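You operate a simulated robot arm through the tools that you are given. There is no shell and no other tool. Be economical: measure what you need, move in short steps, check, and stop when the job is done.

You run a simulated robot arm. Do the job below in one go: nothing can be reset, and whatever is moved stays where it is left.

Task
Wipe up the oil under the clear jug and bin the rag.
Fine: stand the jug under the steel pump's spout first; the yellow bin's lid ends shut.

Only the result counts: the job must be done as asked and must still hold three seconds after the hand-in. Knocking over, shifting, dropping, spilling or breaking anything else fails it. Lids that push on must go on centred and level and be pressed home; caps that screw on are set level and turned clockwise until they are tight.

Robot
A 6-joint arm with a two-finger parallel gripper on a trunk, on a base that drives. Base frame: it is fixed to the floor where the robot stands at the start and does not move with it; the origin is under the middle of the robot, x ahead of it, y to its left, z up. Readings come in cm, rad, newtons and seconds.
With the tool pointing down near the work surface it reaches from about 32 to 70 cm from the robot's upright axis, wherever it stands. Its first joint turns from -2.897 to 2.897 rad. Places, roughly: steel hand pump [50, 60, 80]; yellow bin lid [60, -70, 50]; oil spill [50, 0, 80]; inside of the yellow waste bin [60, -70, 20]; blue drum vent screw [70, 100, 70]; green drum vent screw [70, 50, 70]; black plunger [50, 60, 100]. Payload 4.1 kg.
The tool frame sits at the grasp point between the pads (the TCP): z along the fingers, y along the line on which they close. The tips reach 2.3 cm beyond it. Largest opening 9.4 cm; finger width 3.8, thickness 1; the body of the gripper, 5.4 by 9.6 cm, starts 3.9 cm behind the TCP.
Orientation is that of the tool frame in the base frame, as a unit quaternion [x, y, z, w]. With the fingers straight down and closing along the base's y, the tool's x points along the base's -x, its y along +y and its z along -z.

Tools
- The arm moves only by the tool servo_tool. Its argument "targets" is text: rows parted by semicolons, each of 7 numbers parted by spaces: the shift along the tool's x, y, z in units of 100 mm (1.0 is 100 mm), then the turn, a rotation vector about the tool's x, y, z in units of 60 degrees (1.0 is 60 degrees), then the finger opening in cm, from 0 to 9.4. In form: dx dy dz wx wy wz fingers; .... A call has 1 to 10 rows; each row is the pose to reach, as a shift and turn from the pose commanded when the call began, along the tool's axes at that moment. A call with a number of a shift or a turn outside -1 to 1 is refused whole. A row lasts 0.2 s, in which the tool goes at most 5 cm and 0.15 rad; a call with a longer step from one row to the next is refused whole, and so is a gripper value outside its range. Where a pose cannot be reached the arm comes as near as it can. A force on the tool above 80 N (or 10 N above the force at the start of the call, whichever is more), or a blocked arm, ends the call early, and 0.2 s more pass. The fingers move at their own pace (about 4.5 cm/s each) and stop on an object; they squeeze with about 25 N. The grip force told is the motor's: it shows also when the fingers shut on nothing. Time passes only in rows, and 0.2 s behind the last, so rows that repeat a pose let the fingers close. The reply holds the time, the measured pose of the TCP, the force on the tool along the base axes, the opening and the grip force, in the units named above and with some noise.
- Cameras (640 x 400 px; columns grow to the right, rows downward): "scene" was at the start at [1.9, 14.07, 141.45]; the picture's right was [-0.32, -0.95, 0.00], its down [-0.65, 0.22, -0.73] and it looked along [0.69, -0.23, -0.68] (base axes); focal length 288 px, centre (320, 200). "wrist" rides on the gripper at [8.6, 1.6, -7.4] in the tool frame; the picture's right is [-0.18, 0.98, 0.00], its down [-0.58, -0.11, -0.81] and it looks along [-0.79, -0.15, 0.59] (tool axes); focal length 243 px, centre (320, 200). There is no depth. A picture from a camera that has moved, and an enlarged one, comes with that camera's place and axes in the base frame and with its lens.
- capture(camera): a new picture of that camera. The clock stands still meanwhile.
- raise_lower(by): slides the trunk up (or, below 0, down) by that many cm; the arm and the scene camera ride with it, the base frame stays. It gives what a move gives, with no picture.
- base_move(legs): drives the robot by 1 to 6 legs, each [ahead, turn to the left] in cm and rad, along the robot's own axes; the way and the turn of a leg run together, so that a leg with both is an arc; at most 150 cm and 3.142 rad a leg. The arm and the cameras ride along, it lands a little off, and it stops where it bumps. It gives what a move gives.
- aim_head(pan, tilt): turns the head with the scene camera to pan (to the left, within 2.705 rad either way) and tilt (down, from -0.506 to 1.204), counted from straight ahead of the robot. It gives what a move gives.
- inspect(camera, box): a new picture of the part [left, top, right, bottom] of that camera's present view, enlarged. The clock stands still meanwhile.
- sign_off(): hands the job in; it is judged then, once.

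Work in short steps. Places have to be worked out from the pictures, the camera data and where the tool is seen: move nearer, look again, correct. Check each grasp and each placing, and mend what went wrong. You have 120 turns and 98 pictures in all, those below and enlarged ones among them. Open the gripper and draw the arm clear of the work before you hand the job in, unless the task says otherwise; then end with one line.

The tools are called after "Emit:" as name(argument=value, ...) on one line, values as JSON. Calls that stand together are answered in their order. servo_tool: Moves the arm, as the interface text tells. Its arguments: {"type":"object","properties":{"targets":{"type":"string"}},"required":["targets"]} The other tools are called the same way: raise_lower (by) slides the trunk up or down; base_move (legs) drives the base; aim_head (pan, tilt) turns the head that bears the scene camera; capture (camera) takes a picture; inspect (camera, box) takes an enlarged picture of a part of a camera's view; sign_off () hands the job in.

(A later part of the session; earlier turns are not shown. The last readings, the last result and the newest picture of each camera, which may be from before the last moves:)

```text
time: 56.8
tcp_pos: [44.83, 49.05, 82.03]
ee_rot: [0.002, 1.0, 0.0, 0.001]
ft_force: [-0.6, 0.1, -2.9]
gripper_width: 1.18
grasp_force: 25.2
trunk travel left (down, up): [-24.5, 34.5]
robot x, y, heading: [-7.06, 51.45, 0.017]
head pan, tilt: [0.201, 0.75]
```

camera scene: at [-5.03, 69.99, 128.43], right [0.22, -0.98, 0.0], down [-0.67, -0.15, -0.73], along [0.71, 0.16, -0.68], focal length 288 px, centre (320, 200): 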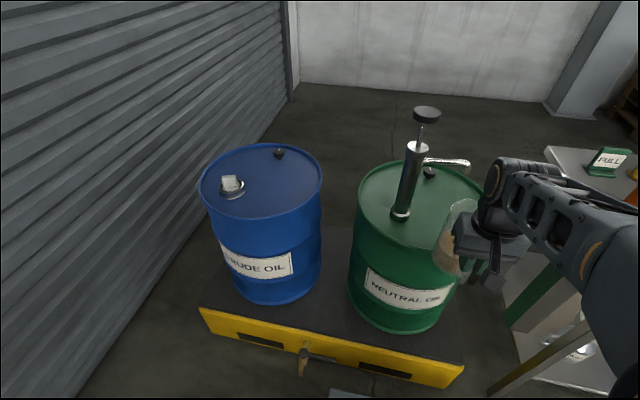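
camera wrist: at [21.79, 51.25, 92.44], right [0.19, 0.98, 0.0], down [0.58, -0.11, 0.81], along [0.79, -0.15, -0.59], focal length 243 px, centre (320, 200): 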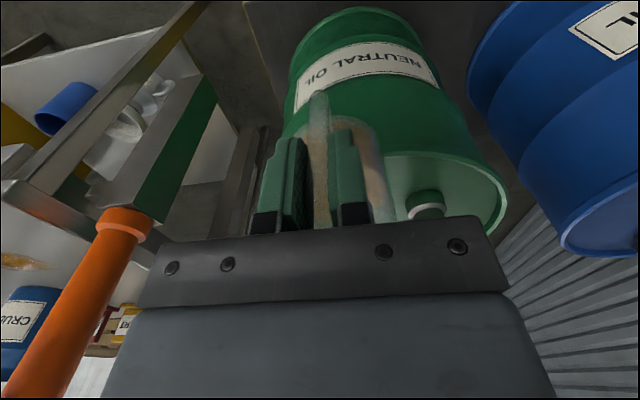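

Still free at z 82.0; I keep lowering in small steps.

Emit:
servo_tool(targets="0 0 0.02 0 0 0 0; 0 0 0.04 0 0 0 0; 0 0 0.04 0 0 0 0")

Emit:
servo_tool(targets="0 0 0.02 0 0 0 0; 0 0 0.04 0 0 0 0; 0 0 0.04 0 0 0 0")

```text
time: 57.6
tcp_pos: [44.77, 48.97, 81.57]
ee_rot: [0.003, 1.0, 0.0, 0.0]
ft_force: [-0.4, -0.2, -3.4]
gripper_width: 1.18
grasp_force: 25.4
trunk travel left (down, up): [-24.5, 34.5]
robot x, y, heading: [-6.63, 51.53, 0.02]
head pan, tilt: [0.201, 0.75]
```

```text
time: 58.4
tcp_pos: [44.74, 48.99, 81.1]
ee_rot: [0.002, 1.0, 0.0, 0.001]
ft_force: [0.5, 0.5, 3.0]
gripper_width: 1.22
grasp_force: 25.9
trunk travel left (down, up): [-24.5, 34.5]
robot x, y, heading: [-7.03, 51.35, 0.015]
head pan, tilt: [0.201, 0.75]
```

Weight is off the tool: the jug stands at TCP z 81.1. I open the fingers and rise clear.

Emit:
servo_tool(targets="0 0 0 0 0 0 1.5; 0 0 0 0 0 0 3; 0 0 0 0 0 0 4; 0 0 0 0 0 0 4; 0 0 -0.3 0 0 0 4; 0 0 -0.6 0 0 0 4; 0.3 0 -0.9 0 0 0 4; 0.7 0 -1 0 0 0 4; 1 0 -1 0 0 0 4")

Emit:
inspect(camera="scene", box=[350, 100, 530, 250])

Emit:
capture(camera="wrist")

```text
time: 60.4
tcp_pos: [34.83, 49.05, 90.78]
ee_rot: [0.003, 1.0, 0.001, -0.001]
ft_force: [-0.8, 0.3, -0.5]
gripper_width: 3.99
grasp_force: 0.0
trunk travel left (down, up): [-24.5, 34.5]
robot x, y, heading: [-6.96, 51.55, 0.012]
head pan, tilt: [0.201, 0.75]
```

```text
2.67 times, centred on (440, 175) of scene
camera zoom: at [-5.01, 69.99, 128.43], right [0.22, -0.98, 0.0], down [-0.67, -0.15, -0.73], along [0.71, 0.16, -0.68], focal length 767 px, centre (0, 267)
```

zoom: 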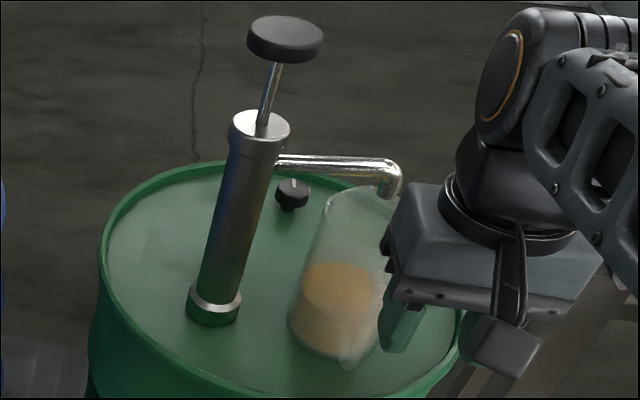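

```text
57 pictures are left
camera wrist: at [26.13, 50.64, 98.27], right [0.19, 0.98, 0.0], down [0.58, -0.11, 0.81], along [0.79, -0.15, -0.59], focal length 243 px, centre (320, 200)
```

wrist: 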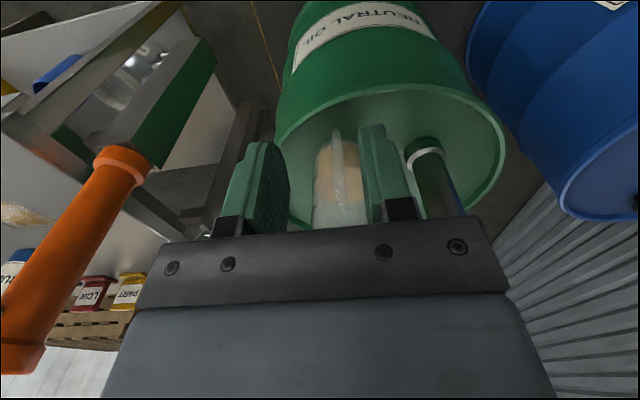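

The jug stands on the drum lid. I back the robot off and look at the spout against the mouth.

Emit:
base_move(legs=[[-8, 0]])

Emit:
servo_tool(targets="0 -0.3 0 0 0 0 4; 0 -0.6 0 0 0 0 4; 0 -0.9 0 0 0 0 4; 0 -1 0 0 0 0 4")

Emit:
inspect(camera="scene", box=[350, 110, 490, 230])

Emit:
raise_lower(by=25)

Emit:
inspect(camera="scene", box=[350, 140, 490, 260])

```text
time: 61.5
tcp_pos: [26.73, 48.94, 90.92]
ee_rot: [0.002, 1.0, 0.0, 0.0]
ft_force: [0.5, 0.3, -0.4]
gripper_width: 3.98
grasp_force: 0.0
trunk travel left (down, up): [-24.5, 34.5]
robot x, y, heading: [-15.31, 51.64, 0.015]
head pan, tilt: [0.201, 0.75]
```

```text
time: 62.5
tcp_pos: [26.5, 39.07, 90.95]
ee_rot: [0.002, 1.0, 0.001, 0.0]
ft_force: [0.2, -0.5, 0.3]
gripper_width: 3.98
grasp_force: 0.1
trunk travel left (down, up): [-24.5, 34.5]
robot x, y, heading: [-15.02, 51.87, 0.019]
head pan, tilt: [0.201, 0.75]
```

```text
3.33 times, centred on (420, 170) of scene
camera zoom: at [-13.31, 69.85, 128.43], right [0.22, -0.98, 0.0], down [-0.67, -0.15, -0.73], along [0.71, 0.16, -0.68], focal length 959 px, centre (-13, 300)
```

zoom: 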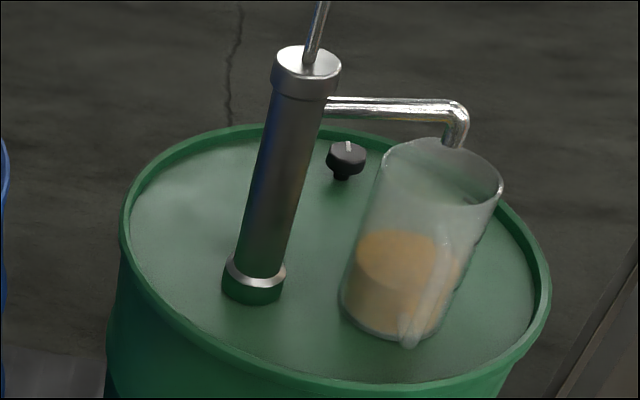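

```text
time: 65.1
tcp_pos: [26.58, 38.96, 115.78]
ee_rot: [0.002, 1.0, 0.001, -0.001]
ft_force: [0.3, -0.3, 0.6]
gripper_width: 4.0
grasp_force: 0.0
trunk travel left (down, up): [-49.5, 9.5]
robot x, y, heading: [-15.19, 51.65, 0.017]
head pan, tilt: [0.201, 0.75]
```

```text
3.33 times, centred on (420, 200) of scene
camera zoom: at [-13.3, 69.85, 153.43], right [0.22, -0.98, 0.0], down [-0.67, -0.15, -0.73], along [0.71, 0.16, -0.68], focal length 959 px, centre (-13, 200)
```

zoom: 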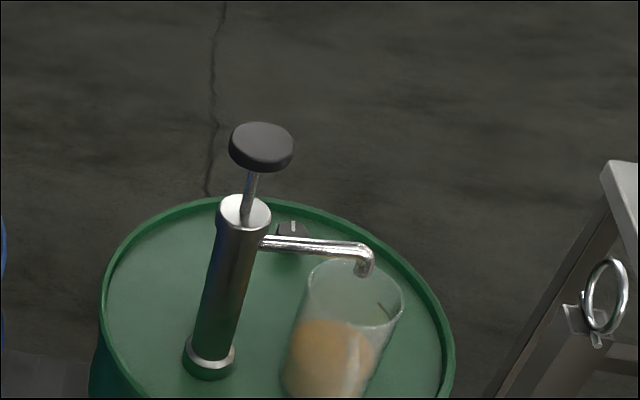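

The spout tip lies over the mouth within about 1 cm, and the jug stands level. Next I turn right and check the way toward the yellow bin.

Emit:
base_move(legs=[[0, -1.585]])

Emit:
aim_head(pan=0, tilt=0.5)

Emit:
capture(camera="scene")

```text
time: 69.3
tcp_pos: [-28.08, 10.0, 115.78]
ee_rot: [0.713, 0.702, 0.0, 0.0]
ft_force: [-0.3, -0.6, 0.2]
gripper_width: 4.01
grasp_force: 0.1
trunk travel left (down, up): [-49.5, 9.5]
robot x, y, heading: [-15.14, 51.51, -1.565]
head pan, tilt: [0.201, 0.75]
```

```text
time: 70.1
tcp_pos: [-28.06, 9.93, 115.7]
ee_rot: [0.713, 0.701, 0.0, 0.0]
ft_force: [-0.1, -0.4, 0.9]
gripper_width: 3.98
grasp_force: 0.0
trunk travel left (down, up): [-49.5, 9.5]
robot x, y, heading: [-15.76, 51.41, -1.561]
head pan, tilt: [0.0, 0.499]
```

```text
54 pictures are left
camera scene: at [1.56, 48.51, 155.62], right [-1.0, -0.01, 0.0], down [0.0, 0.48, -0.88], along [0.01, -0.88, -0.48], focal length 288 px, centre (320, 200)
```

scene: 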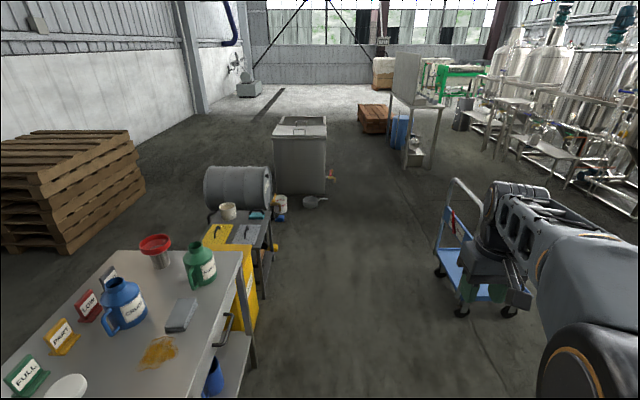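

The way at x ≈ -15 is clear (the trolley is well right). I drive to y ≈ -63 and face the bin.

Emit:
base_move(legs=[[114, 0], [0, 1.565]])

Emit:
aim_head(pan=0.1, tilt=0.85)

Emit:
capture(camera="scene")

Emit:
capture(camera="wrist")

```text
time: 79.5
tcp_pos: [28.33, -71.47, 115.8]
ee_rot: [0.014, 1.0, 0.0, 0.0]
ft_force: [-1.1, -0.4, 0.0]
gripper_width: 3.97
grasp_force: 0.0
trunk travel left (down, up): [-49.5, 9.5]
robot x, y, heading: [-13.07, -57.91, -0.01]
head pan, tilt: [0.0, 0.499]
```

```text
time: 80.3
tcp_pos: [28.32, -71.49, 115.67]
ee_rot: [0.014, 1.0, 0.0, 0.0]
ft_force: [0.2, -0.2, -0.5]
gripper_width: 3.99
grasp_force: 0.1
trunk travel left (down, up): [-49.5, 9.5]
robot x, y, heading: [-13.62, -57.81, -0.012]
head pan, tilt: [0.099, 0.85]
```

```text
53 pictures are left
camera scene: at [-11.14, -40.48, 152.64], right [0.09, -1.0, 0.0], down [-0.75, -0.07, -0.66], along [0.66, 0.06, -0.75], focal length 288 px, centre (320, 200)
```

scene: 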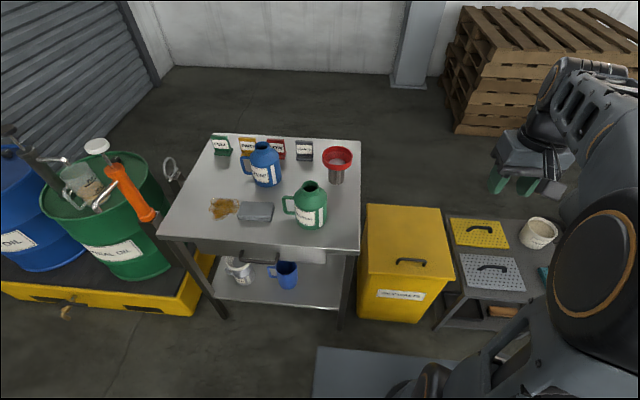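

```text
52 pictures are left
camera wrist: at [19.68, -69.55, 123.14], right [0.21, 0.98, 0.0], down [0.58, -0.12, 0.81], along [0.79, -0.17, -0.59], focal length 243 px, centre (320, 200)
```

wrist: 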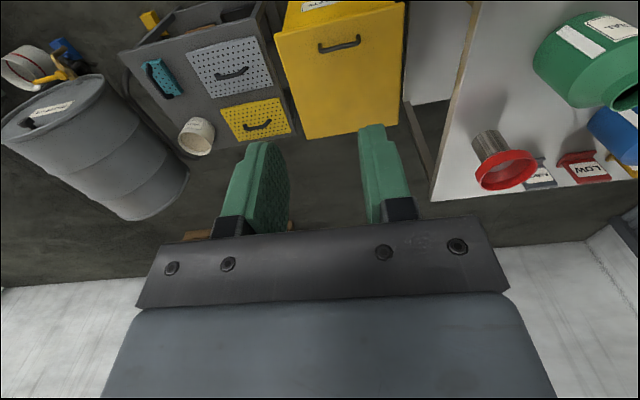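

A clear overview: oil patch, rag, and the yellow bin with a lid handle near its front. I zoom on the bin.

Emit:
inspect(camera="scene", box=[340, 190, 480, 330])

Emit:
inspect(camera="wrist", box=[240, 0, 440, 150])

Emit:
inspect(camera="scene", box=[170, 140, 360, 280])

```text
2.86 times, centred on (410, 260) of scene
camera zoom: at [-11.14, -40.48, 152.64], right [0.09, -1.0, 0.0], down [-0.75, -0.07, -0.66], along [0.66, 0.06, -0.75], focal length 822 px, centre (63, 29)
```

zoom: 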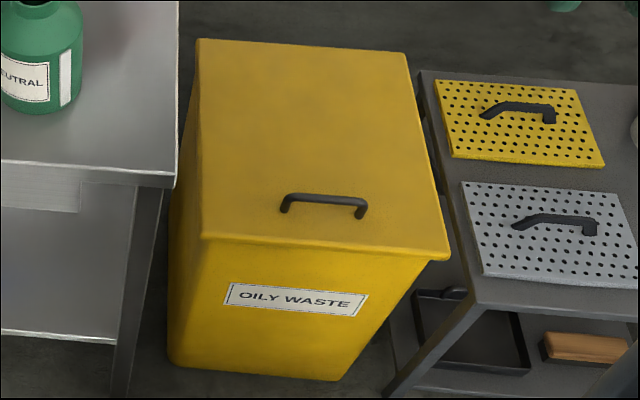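

```text
2.67 times, centred on (340, 75) of wrist
camera zoom: at [19.68, -69.55, 123.14], right [0.21, 0.98, 0.0], down [0.58, -0.12, 0.81], along [0.79, -0.17, -0.59], focal length 647 px, centre (267, 533)
```

zoom: 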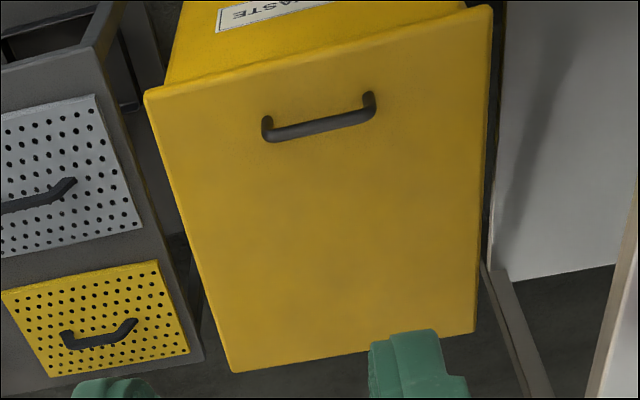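

```text
2.86 times, centred on (265, 210) of scene
camera zoom: at [-11.14, -40.48, 152.64], right [0.09, -1.0, 0.0], down [-0.75, -0.07, -0.66], along [0.66, 0.06, -0.75], focal length 822 px, centre (477, 171)
```

zoom: 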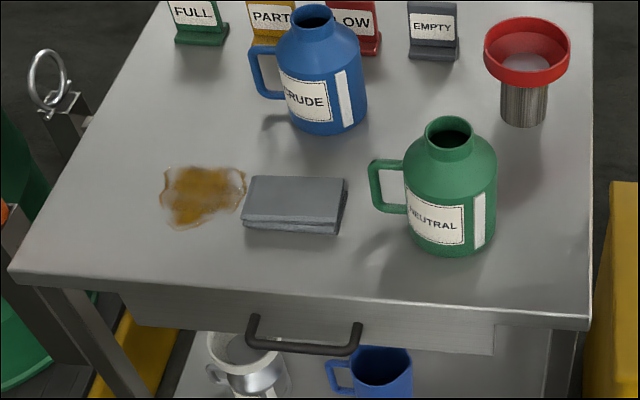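

The lid spans x ≈ 41–76, y ≈ -54…-87 with its hinge presumably at the back; the handle bar is at ≈ (46.6, -70.1, 56), along y. I drive ahead 13, lower the trunk, and turn the tool so the fingers close along x.

Emit:
base_move(legs=[[13, 0]])

Emit:
servo_tool(targets="0 0 0 0 0 0.14 5; 0 0 0 0 0 0.28 5; 0 0 0 0 0 0.42 5; 0 0 0 0 0 0.56 5; 0 0 0 0 0 0.7 5; 0 0 0 0 0 0.84 5; 0 0 0 0 0 0.98 5")

Emit:
servo_tool(targets="0 0 0 0 0 0.14 5; 0 0 0 0 0 0.28 5; 0 0 0 0 0 0.42 5; 0 0 0 0 0 0.493 5; 0 0 0 0 0 0.493 5")

Emit:
raise_lower(by=-44)

Emit:
capture(camera="wrist")

Emit:
capture(camera="scene")

```text
time: 81.6
tcp_pos: [41.19, -71.57, 115.67]
ee_rot: [0.015, 1.0, 0.0, 0.0]
ft_force: [0.3, 0.7, 0.7]
gripper_width: 3.99
grasp_force: 0.1
trunk travel left (down, up): [-49.5, 9.5]
robot x, y, heading: [-0.77, -58.32, -0.007]
head pan, tilt: [0.099, 0.85]
```

```text
time: 83.2
tcp_pos: [41.17, -71.45, 115.73]
ee_rot: [0.505, 0.863, 0.0, 0.0]
ft_force: [-1.3, -1.0, 0.7]
gripper_width: 4.99
grasp_force: 0.1
trunk travel left (down, up): [-49.5, 9.5]
robot x, y, heading: [-0.48, -58.26, -0.006]
head pan, tilt: [0.099, 0.85]
```

```text
time: 84.4
tcp_pos: [41.13, -71.68, 115.66]
ee_rot: [0.708, 0.706, 0.0, -0.001]
ft_force: [0.8, 0.0, 0.3]
gripper_width: 5.01
grasp_force: 0.1
trunk travel left (down, up): [-49.5, 9.5]
robot x, y, heading: [-0.26, -57.92, -0.009]
head pan, tilt: [0.099, 0.85]
```

```text
refused: -44 is not a number from -40 to 40
```

```text
48 pictures are left
camera wrist: at [42.78, -62.95, 123.05], right [0.98, -0.19, 0.0], down [-0.11, -0.58, 0.81], along [-0.15, -0.79, -0.59], focal length 243 px, centre (320, 200)
```

wrist: 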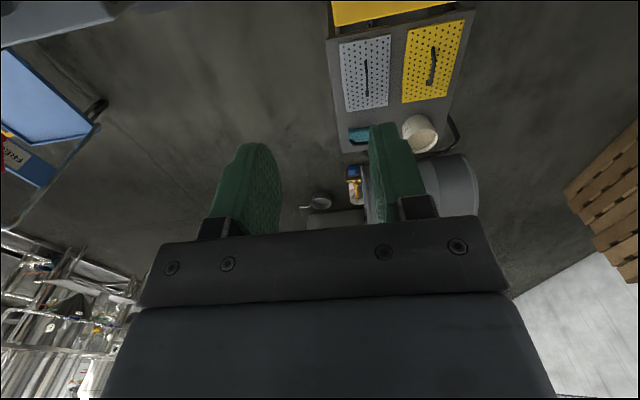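

```text
47 pictures are left
camera scene: at [1.73, -40.57, 152.63], right [0.09, -1.0, 0.0], down [-0.75, -0.07, -0.66], along [0.66, 0.06, -0.75], focal length 288 px, centre (320, 200)
```

scene: 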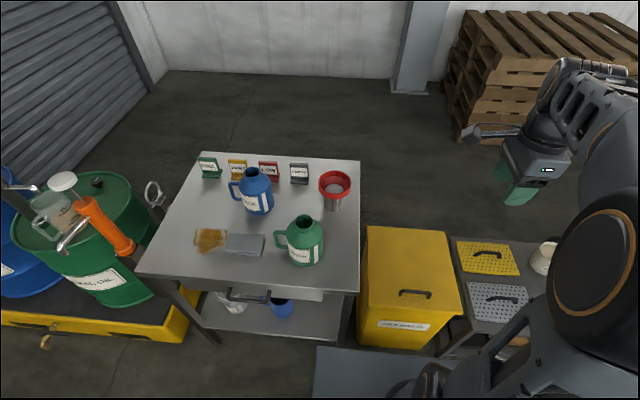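

Trunk moves are limited to 40; I lower by 40 and hover at (46.6, -70.1, 66).

Emit:
raise_lower(by=-40)

Emit:
servo_tool(targets="0.05 0.2 0.2 0 0 0 5; 0.1 0.4 0.4 0 0 0 5; 0.155 0.545 0.7 0 0 0 5; 0.155 0.545 0.95 0 0 0 5; 0.155 0.545 0.95 0 0 0 5")

Emit:
capture(camera="wrist")

Emit:
inspect(camera="scene", box=[340, 150, 540, 330])

```text
time: 88.2
tcp_pos: [41.1, -71.54, 75.75]
ee_rot: [0.708, 0.706, -0.001, -0.001]
ft_force: [0.5, 0.6, 0.2]
gripper_width: 4.99
grasp_force: 0.0
trunk travel left (down, up): [-9.5, 49.5]
robot x, y, heading: [-0.26, -57.96, -0.006]
head pan, tilt: [0.099, 0.85]
```

```text
time: 89.4
tcp_pos: [46.52, -70.05, 66.34]
ee_rot: [0.708, 0.706, 0.0, -0.001]
ft_force: [0.3, -0.3, 1.0]
gripper_width: 4.99
grasp_force: 0.0
trunk travel left (down, up): [-9.5, 49.5]
robot x, y, heading: [-0.15, -57.99, -0.007]
head pan, tilt: [0.099, 0.85]
```

```text
46 pictures are left
camera wrist: at [48.12, -61.44, 73.71], right [0.98, -0.19, 0.0], down [-0.11, -0.58, 0.81], along [-0.15, -0.79, -0.59], focal length 243 px, centre (320, 200)
```

wrist: 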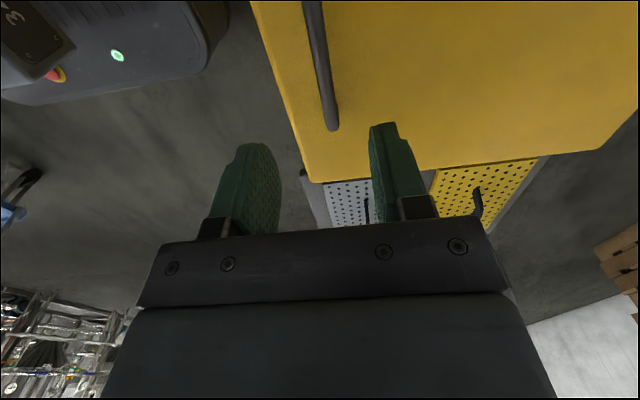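

```text
2.22 times, centred on (440, 240) of scene
camera zoom: at [1.73, -40.57, 112.63], right [0.09, -1.0, 0.0], down [-0.75, -0.07, -0.66], along [0.66, 0.06, -0.75], focal length 639 px, centre (53, 111)
```

zoom: 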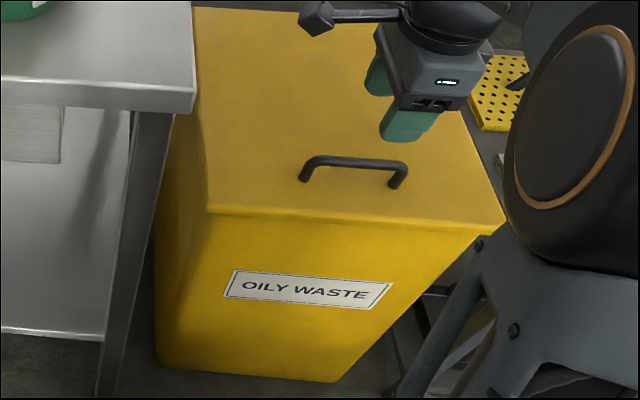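

Both views agree: bar at (46.7, -69.8, 56). I go straight down onto it to z ≈ 56.6.

Emit:
servo_tool(targets="0 0.02 0.3 0 0 0 5; 0 0.02 0.6 0 0 0 5; 0 0.02 0.85 0 0 0 5; 0 0.02 0.96 0 0 0 5; 0 0.02 0.96 0 0 0 5")

```text
time: 90.6
tcp_pos: [46.84, -70.12, 56.81]
ee_rot: [0.708, 0.706, -0.001, -0.001]
ft_force: [0.0, -0.4, -0.7]
gripper_width: 5.02
grasp_force: 0.0
trunk travel left (down, up): [-9.5, 49.5]
robot x, y, heading: [-0.49, -58.15, -0.016]
head pan, tilt: [0.099, 0.85]
```

No contact; I close on the bar.

Emit:
servo_tool(targets="0 0 0 0 0 0 2.5; 0 0 0 0 0 0 0; 0 0 0 0 0 0 0; 0 0 0 0 0 0 0; 0 0 0 0 0 0 0")

```text
time: 91.8
tcp_pos: [46.77, -70.19, 56.85]
ee_rot: [0.708, 0.707, 0.001, 0.0]
ft_force: [8.5, -1.1, -0.1]
gripper_width: 1.17
grasp_force: 45.0
trunk travel left (down, up): [-9.5, 49.5]
robot x, y, heading: [-0.14, -57.81, -0.005]
head pan, tilt: [0.099, 0.85]
```

The bar is held (1.2 cm). I try opening it as a lid hinged at the back: a small arc of 0.15 rad.

Emit:
servo_tool(targets="0 0.011 -0.073 0.024 0 0 0; 0 0.021 -0.146 0.048 0 0 0; 0 0.035 -0.218 0.072 0 0 0; 0 0.05 -0.29 0.0955 0 0 0; 0 0.068 -0.361 0.12 0 0 0; 0 0.085 -0.432 0.143 0 0 0; 0 0.085 -0.432 0.143 0 0 0")

Emit:
capture(camera="scene")

```text
time: 93.4
tcp_pos: [47.9, -70.08, 60.74]
ee_rot: [0.705, 0.705, -0.052, -0.051]
ft_force: [42.5, -3.0, -17.3]
gripper_width: 1.14
grasp_force: 45.2
trunk travel left (down, up): [-9.5, 49.5]
robot x, y, heading: [0.06, -58.25, -0.0]
head pan, tilt: [0.099, 0.85]
```

```text
44 pictures are left
camera scene: at [2.08, -40.62, 112.63], right [0.09, -1.0, 0.0], down [-0.75, -0.07, -0.66], along [0.65, 0.06, -0.75], focal length 288 px, centre (320, 200)
```

scene: 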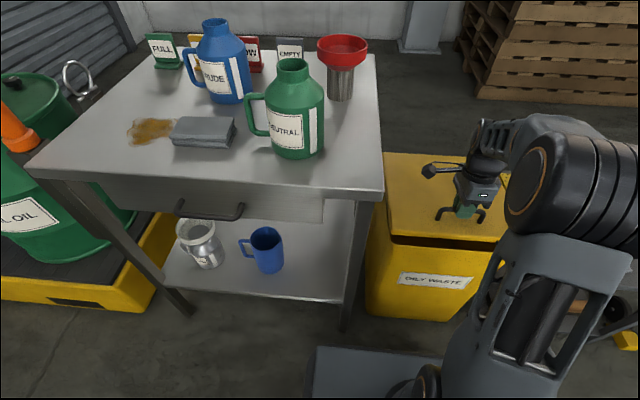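

The lid is hinged at the back and opens; the sideways pull tells me the hinge lies ~6.3 cm below the bar. I continue on the corrected arc to 0.55 rad.

Emit:
servo_tool(targets="0 0.06 -0.12 0.048 0 0 0; 0 0.12 -0.239 0.0955 0 0 0; 0 0.172 -0.356 0.143 0 0 0; 0 0.225 -0.472 0.191 0 0 0; 0 0.29 -0.58 0.239 0 0 0; 0 0.358 -0.687 0.2865 0 0 0; 0 0.436 -0.784 0.334 0 0 0; 0 0.516 -0.879 0.382 0 0 0; 0 0.516 -0.879 0.382 0 0 0")

```text
time: 95.0
tcp_pos: [52.03, -70.14, 68.66]
ee_rot: [0.686, 0.684, -0.174, -0.174]
ft_force: [-32.9, 3.4, 22.1]
gripper_width: 1.17
grasp_force: 45.0
trunk travel left (down, up): [-9.5, 49.5]
robot x, y, heading: [-0.55, -57.89, -0.012]
head pan, tilt: [0.099, 0.85]
stopped in row 7: the force on the tool passed its limit (the readings are from after the stop); the commanded pose is now the measured one
```

The call stopped on force; the tool's pitch (0.50) ran ahead of the lid angle (~0.41). Refitting the three points gives the hinge ≈ (77.6, 50.2), radius 31.5; I continue gently with less pitch.

Emit:
servo_tool(targets="0 0.0 0 -0.03 0 0 0; 0 0.02 -0.05 -0.01 0 0 0; 0 0.049 -0.104 0.02 0 0 0; 0 0.09 -0.15 0.07 0 0 0; 0 0.131 -0.2 0.11 0 0 0; 0 0.131 -0.2 0.11 0 0 0")

```text
time: 96.1
tcp_pos: [53.2, -70.24, 70.11]
ee_rot: [0.68, 0.675, -0.202, -0.204]
ft_force: [-31.4, 5.6, 23.3]
gripper_width: 1.18
grasp_force: 45.4
out of reach, approached as far as the arm can: row 5
trunk travel left (down, up): [-9.5, 49.5]
robot x, y, heading: [-0.32, -58.34, -0.01]
head pan, tilt: [0.099, 0.85]
stopped in row 5: the force on the tool passed its limit (the readings are from after the stop); the commanded pose is now the measured one
```

The pull now is radial and one row was reported out of reach. I look before going on.

Emit:
capture(camera="scene")

Emit:
capture(camera="wrist")

```text
43 pictures are left
camera scene: at [1.27, -40.5, 112.6], right [0.09, -1.0, 0.0], down [-0.75, -0.07, -0.66], along [0.66, 0.06, -0.75], focal length 288 px, centre (320, 200)
```

scene: 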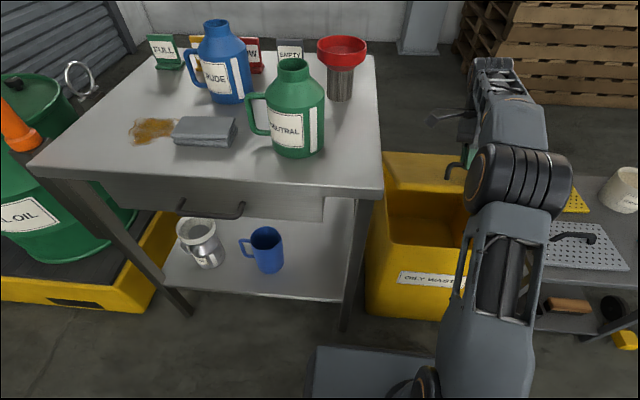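

```text
42 pictures are left
camera wrist: at [58.74, -61.59, 75.29], right [0.82, -0.19, -0.54], down [0.35, -0.58, 0.73], along [-0.45, -0.79, -0.41], focal length 243 px, centre (320, 200)
```

wrist: 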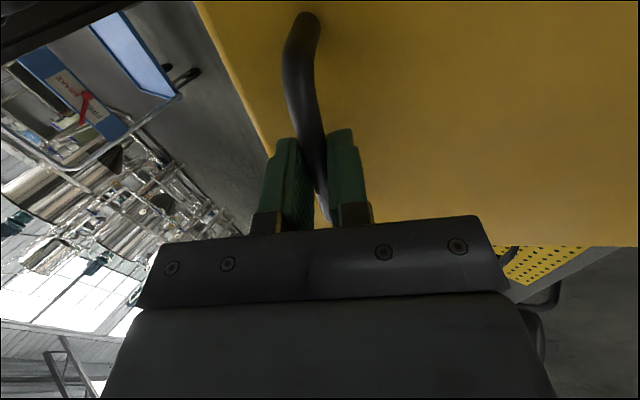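

The lid is visibly half open and well held; the tool's pitch (0.58) is ahead of the lid (~0.47). I take out that excess pitch in place and read the force.

Emit:
servo_tool(targets="0 0 0 -0.05 0 0 0; 0 0 0 -0.1 0 0 0; 0 0 0 -0.1 0 0 0")

```text
time: 96.9
tcp_pos: [53.13, -70.25, 70.15]
ee_rot: [0.689, 0.684, -0.167, -0.169]
ft_force: [-44.8, 9.1, 31.4]
gripper_width: 1.18
grasp_force: 44.9
trunk travel left (down, up): [-9.5, 49.5]
robot x, y, heading: [-0.33, -58.02, -0.01]
head pan, tilt: [0.099, 0.85]
```

The lid pulls the tool outward along the radius, so my arc is a little too tight; I ease outward 0.4 cm.

Emit:
servo_tool(targets="0 -0.02 -0.018 0 0 0 0; 0 -0.038 -0.036 0 0 0 0; 0 -0.038 -0.036 0 0 0 0")

```text
time: 97.7
tcp_pos: [53.31, -70.13, 70.18]
ee_rot: [0.689, 0.685, -0.167, -0.168]
ft_force: [-28.4, 3.8, 17.4]
gripper_width: 1.16
grasp_force: 45.4
trunk travel left (down, up): [-9.5, 49.5]
robot x, y, heading: [-0.21, -58.24, -0.014]
head pan, tilt: [0.099, 0.85]
```

Force eased to 33 N and fits a lid weight of only ~4.5 N. I ease out the rest and follow the arc by 0.2 rad with matching pitch.

Emit:
servo_tool(targets="0 -0.063 -0.058 0 0 0 0; 0 -0.03 -0.11 0.045 0 0 0; 0 0.012 -0.165 0.09 0 0 0; 0 0.065 -0.206 0.138 0 0 0; 0 0.121 -0.246 0.186 0 0 0; 0 0.121 -0.246 0.186 0 0 0")

```text
time: 99.1
tcp_pos: [51.99, -70.12, 68.13]
ee_rot: [0.67, 0.667, -0.231, -0.231]
ft_force: [33.9, -12.6, -23.5]
gripper_width: 1.17
grasp_force: 44.5
out of reach, approached as far as the arm can: row 3, 4, 5, 6
trunk travel left (down, up): [-9.5, 49.5]
robot x, y, heading: [-0.0, -58.19, -0.008]
head pan, tilt: [0.099, 0.85]
```

I now see my error: the bar's side of the lid turns away from the robot, so the tool must not pitch with it — it was being bent back toward the robot, out of reach. I test with a zero row what pose is now commanded.

Emit:
servo_tool(targets="0 0 0 0 0 0 0")

```text
time: 99.5
tcp_pos: [52.18, -70.2, 68.21]
ee_rot: [0.67, 0.667, -0.23, -0.231]
ft_force: [34.9, -13.1, -27.1]
gripper_width: 1.15
grasp_force: 45.0
trunk travel left (down, up): [-9.5, 49.5]
robot x, y, heading: [-0.05, -57.82, -0.009]
head pan, tilt: [0.099, 0.85]
```

It is a reachable pose again. I follow the arc back down to ~0.2 rad while bringing the tool upright.

Emit:
servo_tool(targets="0 0.026 0.05 -0.106 0 0 0; 0 0.052 0.1 -0.212 0 0 0; 0 0.078 0.15 -0.318 0 0 0; 0 0.104 0.2 -0.424 0 0 0; 0 0.13 0.25 -0.53 0 0 0; 0 0.155 0.299 -0.636 0 0 0; 0 0.155 0.299 -0.636 0 0 0")

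```text
time: 100.9
tcp_pos: [49.74, -69.67, 65.29]
ee_rot: [0.708, 0.706, -0.013, -0.015]
ft_force: [-40.3, 0.0, 15.9]
gripper_width: 1.17
grasp_force: 44.5
trunk travel left (down, up): [-9.5, 49.5]
robot x, y, heading: [-0.68, -57.58, -0.015]
head pan, tilt: [0.099, 0.85]
stopped in row 7: the force on the tool passed its limit (the readings are from after the stop); the commanded pose is now the measured one
```

The tool is upright at lid ≈ 0.29 rad. I ease outward and continue down to ≈ 0.15 rad.

Emit:
servo_tool(targets="0 -0.06 -0.03 0 0 0 0; 0 -0.09 0.06 0 0 0 0; 0 -0.13 0.15 0 0 0 0; 0 -0.17 0.25 0 0 0 0; 0 -0.21 0.36 0 0 0 0; 0 -0.21 0.36 0 0 0 0")

```text
time: 102.3
tcp_pos: [48.18, -69.47, 61.47]
ee_rot: [0.708, 0.706, -0.01, -0.011]
ft_force: [3.4, 12.1, -3.1]
gripper_width: 1.16
grasp_force: 44.6
trunk travel left (down, up): [-9.5, 49.5]
robot x, y, heading: [-0.44, -58.24, -0.009]
head pan, tilt: [0.099, 0.85]
```

Nearly force-free at ≈0.15 rad. I open the fingers to see whether the lid holds by itself.

Emit:
servo_tool(targets="0 0 0 0 0 0 2; 0 0 0 0 0 0 4; 0 0 0 0 0 0 5; 0 0 0 0 0 0 5")

Emit:
inspect(camera="scene", box=[340, 130, 560, 330])

```text
time: 103.3
tcp_pos: [48.08, -69.64, 61.46]
ee_rot: [0.709, 0.705, -0.011, -0.012]
ft_force: [-0.2, -0.6, 0.1]
gripper_width: 5.03
grasp_force: 0.0
trunk travel left (down, up): [-9.5, 49.5]
robot x, y, heading: [-0.59, -58.11, -0.012]
head pan, tilt: [0.099, 0.85]
```

```text
2.00 times, centred on (450, 230) of scene
camera zoom: at [1.6, -40.59, 112.63], right [0.09, -1.0, 0.0], down [-0.75, -0.07, -0.66], along [0.66, 0.06, -0.75], focal length 575 px, centre (60, 140)
```

zoom: 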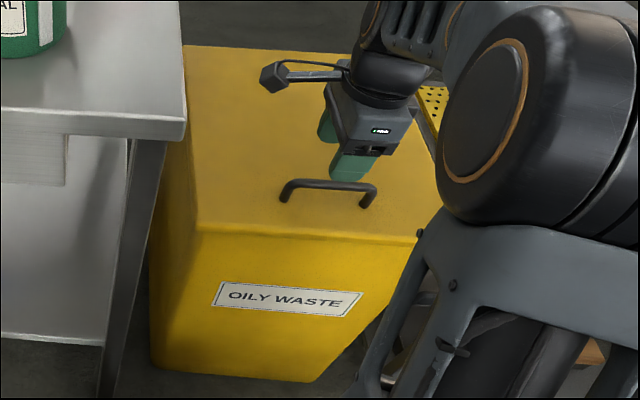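

The lid falls shut under gravity, so it must be swung far over with an upright tool. I rise, drive 5 cm nearer for reach, and look at the bar again.

Emit:
servo_tool(targets="0 0 -0.3 0.03 0 0 5; 0 0 -0.5 0.03 0 0 5; 0 0 -0.5 0.03 0 0 5")

Emit:
base_move(legs=[[5, 0]])

Emit:
capture(camera="wrist")

```text
time: 104.1
tcp_pos: [48.26, -69.53, 66.78]
ee_rot: [0.708, 0.706, -0.021, -0.023]
ft_force: [-0.9, -0.2, -0.4]
gripper_width: 5.0
grasp_force: 0.0
trunk travel left (down, up): [-9.5, 49.5]
robot x, y, heading: [-0.69, -58.05, -0.012]
head pan, tilt: [0.099, 0.85]
```

```text
time: 105.1
tcp_pos: [53.42, -69.89, 66.78]
ee_rot: [0.709, 0.704, -0.022, -0.022]
ft_force: [0.4, -1.2, 0.6]
gripper_width: 4.99
grasp_force: 0.1
trunk travel left (down, up): [-9.5, 49.5]
robot x, y, heading: [4.55, -57.85, -0.018]
head pan, tilt: [0.099, 0.85]
```

```text
40 pictures are left
camera wrist: at [55.43, -61.22, 74.05], right [0.98, -0.19, -0.06], down [-0.06, -0.58, 0.81], along [-0.19, -0.79, -0.58], focal length 243 px, centre (320, 200)
```

wrist: 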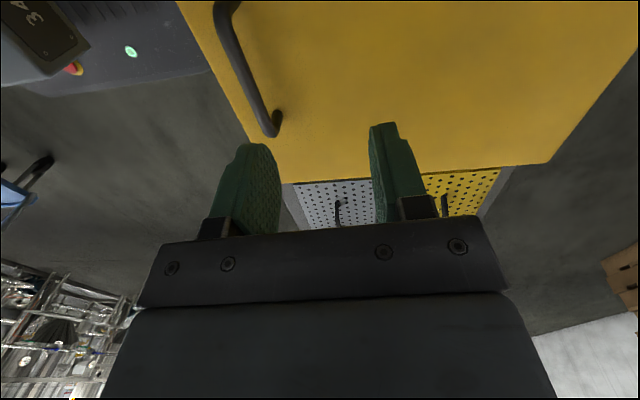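

The bar is still at x ≈ 46.9. I straighten the tool, move over the bar and lower to z ≈ 57.7, then close.

Emit:
servo_tool(targets="0 -0.3 0 -0.06 0 0 5; 0 -0.59 0.1 -0.06 0 0 5; 0 -0.592 0.4 -0.06 0 0 5; 0 -0.592 0.7 -0.06 0 0 5; 0 -0.592 0.87 -0.06 0 0 5; 0 -0.592 0.87 -0.06 0 0 2; 0 -0.592 0.87 -0.06 0 0 0; 0 -0.592 0.87 -0.06 0 0 0; 0 -0.592 0.87 -0.06 0 0 0")

```text
time: 107.1
tcp_pos: [46.84, -69.9, 58.62]
ee_rot: [0.71, 0.705, 0.002, 0.002]
ft_force: [-5.4, 0.0, 26.8]
gripper_width: 0.0
grasp_force: 40.9
trunk travel left (down, up): [-9.5, 49.5]
robot x, y, heading: [4.56, -58.34, -0.018]
head pan, tilt: [0.099, 0.85]
```

The tips closed above the bar — too shallow. I rise, reopen and go deeper, to z ≈ 57.0.

Emit:
servo_tool(targets="0 0 -0.15 0 0 0 0; 0 0 -0.15 0 0 0 3; 0 0 -0.15 0 0 0 5; 0 0 -0.15 0 0 0 5; 0 0 0.05 0 0 0 5; 0 0 0.1 0 0 0 5; 0 0 0.1 0 0 0 5")

Emit:
servo_tool(targets="0 0 0 0 0 0 3; 0 0 0 0 0 0 0; 0 0 0 0 0 0 0; 0 0 0 0 0 0 0; 0 0 0 0 0 0 0")

```text
time: 108.7
tcp_pos: [46.8, -69.77, 57.36]
ee_rot: [0.71, 0.705, 0.002, -0.001]
ft_force: [-0.4, -0.1, -0.7]
gripper_width: 4.98
grasp_force: 0.0
trunk travel left (down, up): [-9.5, 49.5]
robot x, y, heading: [4.4, -58.0, -0.017]
head pan, tilt: [0.099, 0.85]
```

```text
time: 109.9
tcp_pos: [46.76, -69.73, 57.38]
ee_rot: [0.709, 0.706, 0.0, -0.001]
ft_force: [-1.6, -0.6, -0.3]
gripper_width: 1.16
grasp_force: 45.1
trunk travel left (down, up): [-9.5, 49.5]
robot x, y, heading: [4.56, -58.25, -0.016]
head pan, tilt: [0.099, 0.85]
```

Gripped (1.16 cm), tips-deep on the bar. Now the arc with the tool kept upright, first to 0.33 rad.

Emit:
servo_tool(targets="0 0.035 -0.169 0 0 0 0; 0 0.08 -0.335 0 0 0 0; 0 0.134 -0.499 0 0 0 0; 0 0.196 -0.659 0 0 0 0; 0 0.267 -0.816 0 0 0 0; 0 0.347 -0.968 0 0 0 0; 0 0.347 -0.968 0 0 0 0")

```text
time: 111.5
tcp_pos: [50.26, -69.87, 67.28]
ee_rot: [0.709, 0.705, 0.001, 0.0]
ft_force: [-9.5, 0.9, 1.2]
gripper_width: 1.16
grasp_force: 45.1
trunk travel left (down, up): [-9.5, 49.5]
robot x, y, heading: [5.01, -58.38, -0.012]
head pan, tilt: [0.099, 0.85]
```

Forces are small, so the arc is right. I continue to ≈0.74 rad.

Emit:
servo_tool(targets="0 0.097 -0.161 0 0 0 0; 0 0.203 -0.316 0 0 0 0; 0 0.318 -0.464 0 0 0 0; 0 0.442 -0.605 0 0 0 0; 0 0.574 -0.739 0 0 0 0; 0 0.714 -0.864 0 0 0 0; 0 0.836 -0.962 0 0 0 0; 0 0.836 -0.962 0 0 0 0")

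```text
time: 113.3
tcp_pos: [58.87, -69.8, 76.88]
ee_rot: [0.709, 0.705, 0.001, 0.001]
ft_force: [-6.3, -0.6, 5.4]
gripper_width: 1.15
grasp_force: 45.0
trunk travel left (down, up): [-9.5, 49.5]
robot x, y, heading: [4.41, -58.22, -0.01]
head pan, tilt: [0.099, 0.85]
```

Still smooth. I go on to ≈1.10 rad (63°).

Emit:
servo_tool(targets="0 0.153 -0.109 0 0 0 0; 0 0.312 -0.209 0 0 0 0; 0 0.476 -0.299 0 0 0 0; 0 0.646 -0.38 0 0 0 0; 0 0.82 -0.449 0 0 0 0; 0 0.998 -0.509 0 0 0 0; 0 0.998 -0.509 0 0 0 0")

Emit:
capture(camera="wrist")

Emit:
capture(camera="scene")

```text
time: 114.9
tcp_pos: [66.14, -69.76, 81.09]
ee_rot: [0.71, 0.704, 0.002, 0.002]
ft_force: [-7.5, -13.2, 18.8]
gripper_width: 1.18
grasp_force: 45.0
out of reach, approached as far as the arm can: row 5, 6, 7
trunk travel left (down, up): [-9.5, 49.5]
robot x, y, heading: [4.2, -58.12, -0.019]
head pan, tilt: [0.099, 0.85]
```

```text
39 pictures are left
camera wrist: at [67.88, -61.2, 88.42], right [0.98, -0.19, 0.0], down [-0.12, -0.58, 0.81], along [-0.15, -0.79, -0.59], focal length 243 px, centre (320, 200)
```

wrist: 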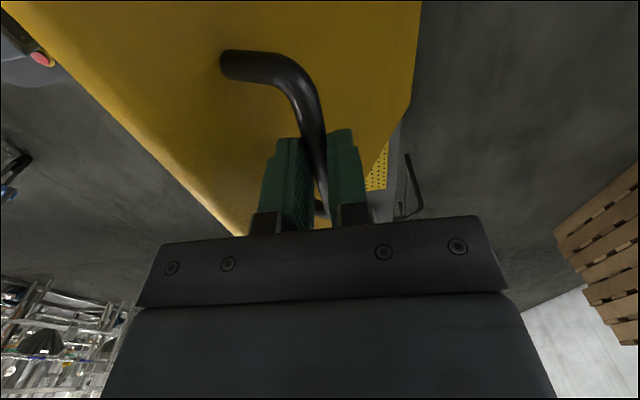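

```text
38 pictures are left
camera scene: at [6.6, -40.75, 112.68], right [0.08, -1.0, 0.0], down [-0.75, -0.06, -0.66], along [0.66, 0.06, -0.75], focal length 288 px, centre (320, 200)
```

scene: 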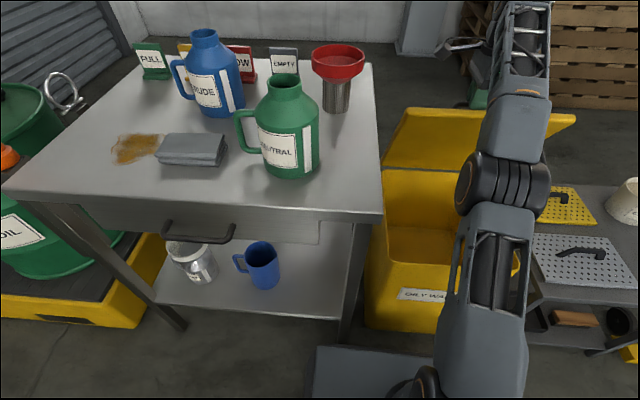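

The lid stands at ≈58°, at this trunk height's reach limit. I loosen the fingers slightly, keeping the bar caged, to see whether the lid leans on the finger.

Emit:
servo_tool(targets="0 0 0 0 0 0 2; 0 0 0 0 0 0 2; 0 0 0 0 0 0 2")

```text
time: 115.7
tcp_pos: [66.43, -69.62, 80.76]
ee_rot: [0.709, 0.705, 0.0, -0.001]
ft_force: [-0.8, 0.1, -0.8]
gripper_width: 2.01
grasp_force: 0.1
trunk travel left (down, up): [-9.5, 49.5]
robot x, y, heading: [4.37, -58.17, -0.011]
head pan, tilt: [0.099, 0.85]
```

Almost no force — the lid may hold here. I open further to 5 cm and look where the bar is.

Emit:
servo_tool(targets="0 0 0 0 0 0 3; 0 0 0 0 0 0 5; 0 0 0 0 0 0 5; 0 0 0 0 0 0 5")

Emit:
inspect(camera="wrist", box=[160, 30, 460, 240])

```text
time: 116.7
tcp_pos: [66.51, -69.75, 80.86]
ee_rot: [0.709, 0.705, 0.0, 0.0]
ft_force: [0.0, 0.2, 0.3]
gripper_width: 5.0
grasp_force: 0.1
trunk travel left (down, up): [-9.5, 49.5]
robot x, y, heading: [4.82, -58.36, -0.018]
head pan, tilt: [0.099, 0.85]
```

```text
1.90 times, centred on (310, 135) of wrist
camera zoom: at [68.08, -61.03, 88.15], right [0.98, -0.19, 0.0], down [-0.11, -0.58, 0.81], along [-0.15, -0.79, -0.59], focal length 462 px, centre (339, 324)
```

zoom: 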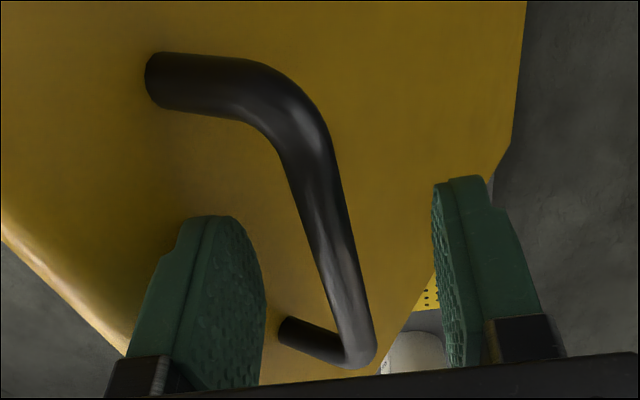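

The bar sits free between the open fingers: the lid holds by itself at this angle. I rise straight up with the trunk and verify.

Emit:
raise_lower(by=20)

Emit:
capture(camera="scene")

```text
time: 118.8
tcp_pos: [66.54, -69.7, 100.85]
ee_rot: [0.71, 0.705, 0.001, -0.001]
ft_force: [-0.2, 0.1, -0.3]
gripper_width: 5.0
grasp_force: 0.0
trunk travel left (down, up): [-29.5, 29.5]
robot x, y, heading: [4.55, -57.84, -0.014]
head pan, tilt: [0.099, 0.85]
```

```text
36 pictures are left
camera scene: at [6.76, -40.66, 132.63], right [0.09, -1.0, 0.0], down [-0.75, -0.06, -0.66], along [0.66, 0.06, -0.75], focal length 288 px, centre (320, 200)
```

scene: 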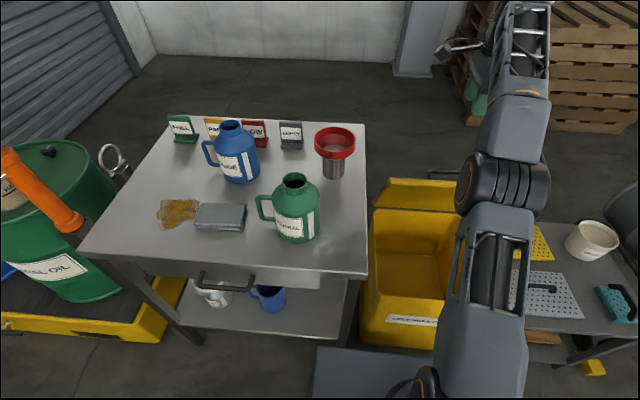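

The lid stays open. Rag ≈ (47, -13.6), ~11×7×2 cm; oil ≈ (48, -2.3). I retract the arm and drive to y ≈ -10 in front of the bench.

Emit:
servo_tool(targets="0 -0.25 0 0 0 0 5; 0 -0.5 0 0 0 0 5; 0 -0.75 0 0 0 0 5; 0 -1 0 0 0 0 5; 0 -1 0 0 0 0 5")

Emit:
servo_tool(targets="0 -0.25 -0.1 0 0 0 5; 0 -0.5 -0.2 0 0 0 5; 0 -0.75 -0.3 0 0 0 5; 0 -1 -0.4 0 0 0 5; 0 -1 -0.4 0 0 0 5")

Emit:
base_move(legs=[[-15, 0], [0, 1.585], [48, 0], [0, -1.571]])

Emit:
aim_head(pan=-0.15, tilt=0.85)

Emit:
capture(camera="scene")

```text
time: 120.0
tcp_pos: [56.54, -69.4, 100.6]
ee_rot: [0.709, 0.705, 0.002, 0.0]
ft_force: [-1.0, 0.1, 0.6]
gripper_width: 4.99
grasp_force: 0.1
trunk travel left (down, up): [-29.5, 29.5]
robot x, y, heading: [4.7, -57.86, -0.016]
head pan, tilt: [0.099, 0.85]
```

```text
time: 121.2
tcp_pos: [46.54, -69.56, 104.81]
ee_rot: [0.709, 0.705, 0.001, -0.001]
ft_force: [0.0, -0.5, -0.1]
gripper_width: 4.99
grasp_force: 0.0
trunk travel left (down, up): [-29.5, 29.5]
robot x, y, heading: [4.63, -58.25, -0.011]
head pan, tilt: [0.099, 0.85]
```

```text
time: 132.7
tcp_pos: [31.38, -20.18, 104.91]
ee_rot: [0.697, 0.717, 0.0, 0.0]
ft_force: [0.2, 0.4, -0.3]
gripper_width: 4.98
grasp_force: 0.1
trunk travel left (down, up): [-29.5, 29.5]
robot x, y, heading: [-10.75, -10.45, 0.025]
head pan, tilt: [0.099, 0.85]
```

```text
time: 133.5
tcp_pos: [31.5, -20.21, 104.77]
ee_rot: [0.696, 0.718, 0.001, -0.001]
ft_force: [0.0, 0.3, 0.5]
gripper_width: 5.01
grasp_force: 0.0
trunk travel left (down, up): [-29.5, 29.5]
robot x, y, heading: [-10.77, -10.44, 0.022]
head pan, tilt: [-0.15, 0.85]
```

```text
35 pictures are left
camera scene: at [-9.29, 5.34, 132.63], right [-0.13, -0.99, 0.0], down [-0.75, 0.09, -0.66], along [0.65, -0.08, -0.75], focal length 288 px, centre (320, 200)
```

scene: 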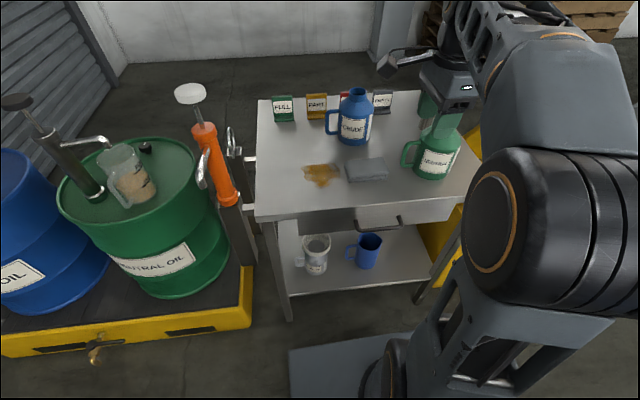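

Rag ≈ (46.9, -14.2), oil ≈ (47.5, -2). I drive the last 10 cm and hover over the rag for a wrist look.

Emit:
base_move(legs=[[10, 0]])

Emit:
servo_tool(targets="0.15 0.15 0.1 0 0 0.01 9.4; 0.3 0.3 0.3 0 0 0.02 9.4; 0.45 0.45 0.5 0 0 0.027 9.4; 0.57 0.56 0.7 0 0 0.027 9.4; 0.57 0.56 0.9 0 0 0.027 9.4; 0.57 0.56 0.9 0 0 0.027 9.4")

Emit:
inspect(camera="wrist", box=[140, 0, 500, 225])

Emit:
capture(camera="scene")

```text
time: 134.6
tcp_pos: [41.46, -19.88, 104.83]
ee_rot: [0.696, 0.718, 0.0, -0.001]
ft_force: [0.0, 0.3, -0.5]
gripper_width: 5.01
grasp_force: 0.0
trunk travel left (down, up): [-29.5, 29.5]
robot x, y, heading: [-0.8, -10.14, 0.024]
head pan, tilt: [-0.15, 0.85]
```

```text
time: 136.0
tcp_pos: [46.95, -14.24, 95.8]
ee_rot: [0.707, 0.707, 0.0, -0.001]
ft_force: [0.6, 0.0, -0.5]
gripper_width: 9.4
grasp_force: 0.1
trunk travel left (down, up): [-29.5, 29.5]
robot x, y, heading: [-0.73, -9.81, 0.028]
head pan, tilt: [-0.15, 0.85]
```

```text
1.78 times, centred on (320, 112) of wrist
camera zoom: at [48.48, -5.57, 103.17], right [0.98, -0.18, 0.0], down [-0.11, -0.58, 0.81], along [-0.15, -0.79, -0.59], focal length 431 px, centre (320, 356)
```

zoom: 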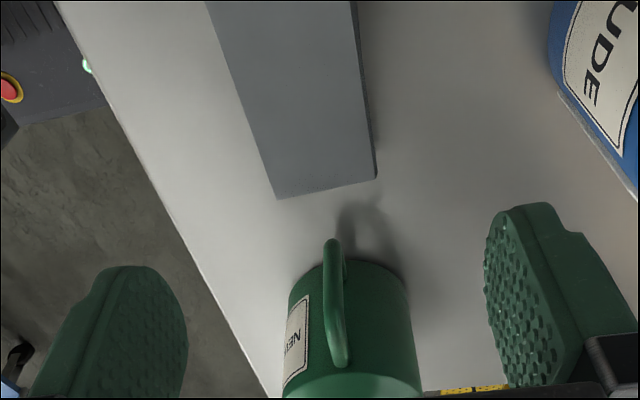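

```text
33 pictures are left
camera scene: at [0.63, 5.56, 132.63], right [-0.13, -0.99, 0.0], down [-0.75, 0.1, -0.66], along [0.65, -0.08, -0.75], focal length 288 px, centre (320, 200)
```

scene: 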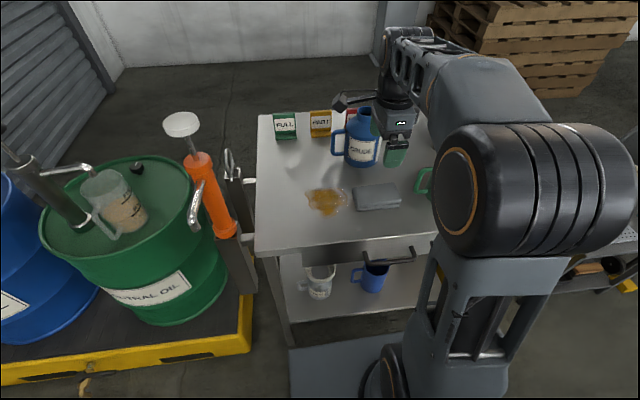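

From both views: rag centre ≈ (45.8, -14.2), 6.2 cm wide in x, y from -20 to -8.5; oil spans x 43–52.5, y -8…+4. I go down around the rag with fingers wide.

Emit:
servo_tool(targets="0 -0.11 0.3 0 0 0 9.4; 0 -0.115 0.6 0 0 0 9.4; 0 -0.115 0.95 0 0 0 9.4; 0 -0.115 0.95 0 0 0 9.4")

Emit:
servo_tool(targets="0 0 0.2 0 0 0 9.4; 0 0 0.4 0 0 0 9.4; 0 0 0.5 0 0 0 9.4; 0 0 0.5 0 0 0 9.4")

Emit:
inspect(camera="scene", box=[280, 130, 460, 260])

```text
time: 137.0
tcp_pos: [45.41, -13.82, 86.24]
ee_rot: [0.706, 0.708, 0.0, 0.0]
ft_force: [-0.2, 0.1, 0.0]
gripper_width: 9.39
grasp_force: 0.1
trunk travel left (down, up): [-29.5, 29.5]
robot x, y, heading: [-0.78, -9.8, 0.023]
head pan, tilt: [-0.15, 0.85]
```

```text
time: 138.0
tcp_pos: [45.69, -14.11, 81.35]
ee_rot: [0.706, 0.708, 0.001, -0.001]
ft_force: [-0.2, 0.3, 0.4]
gripper_width: 9.4
grasp_force: 0.2
trunk travel left (down, up): [-29.5, 29.5]
robot x, y, heading: [-0.9, -9.81, 0.022]
head pan, tilt: [-0.15, 0.85]
```

```text
3.08 times, centred on (370, 195) of scene
camera zoom: at [0.63, 5.56, 132.63], right [-0.13, -0.99, 0.0], down [-0.75, 0.1, -0.66], along [0.65, -0.08, -0.75], focal length 885 px, centre (166, 215)
```

zoom: 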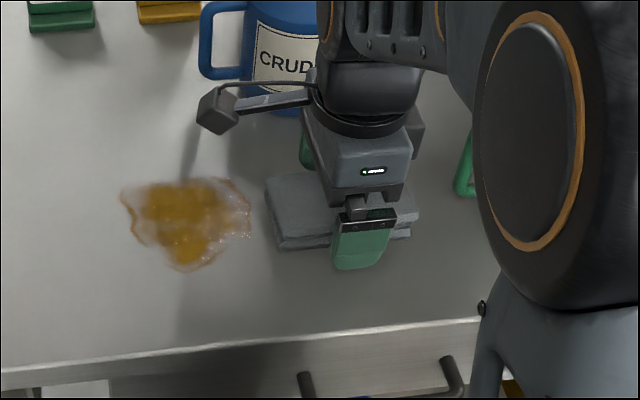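

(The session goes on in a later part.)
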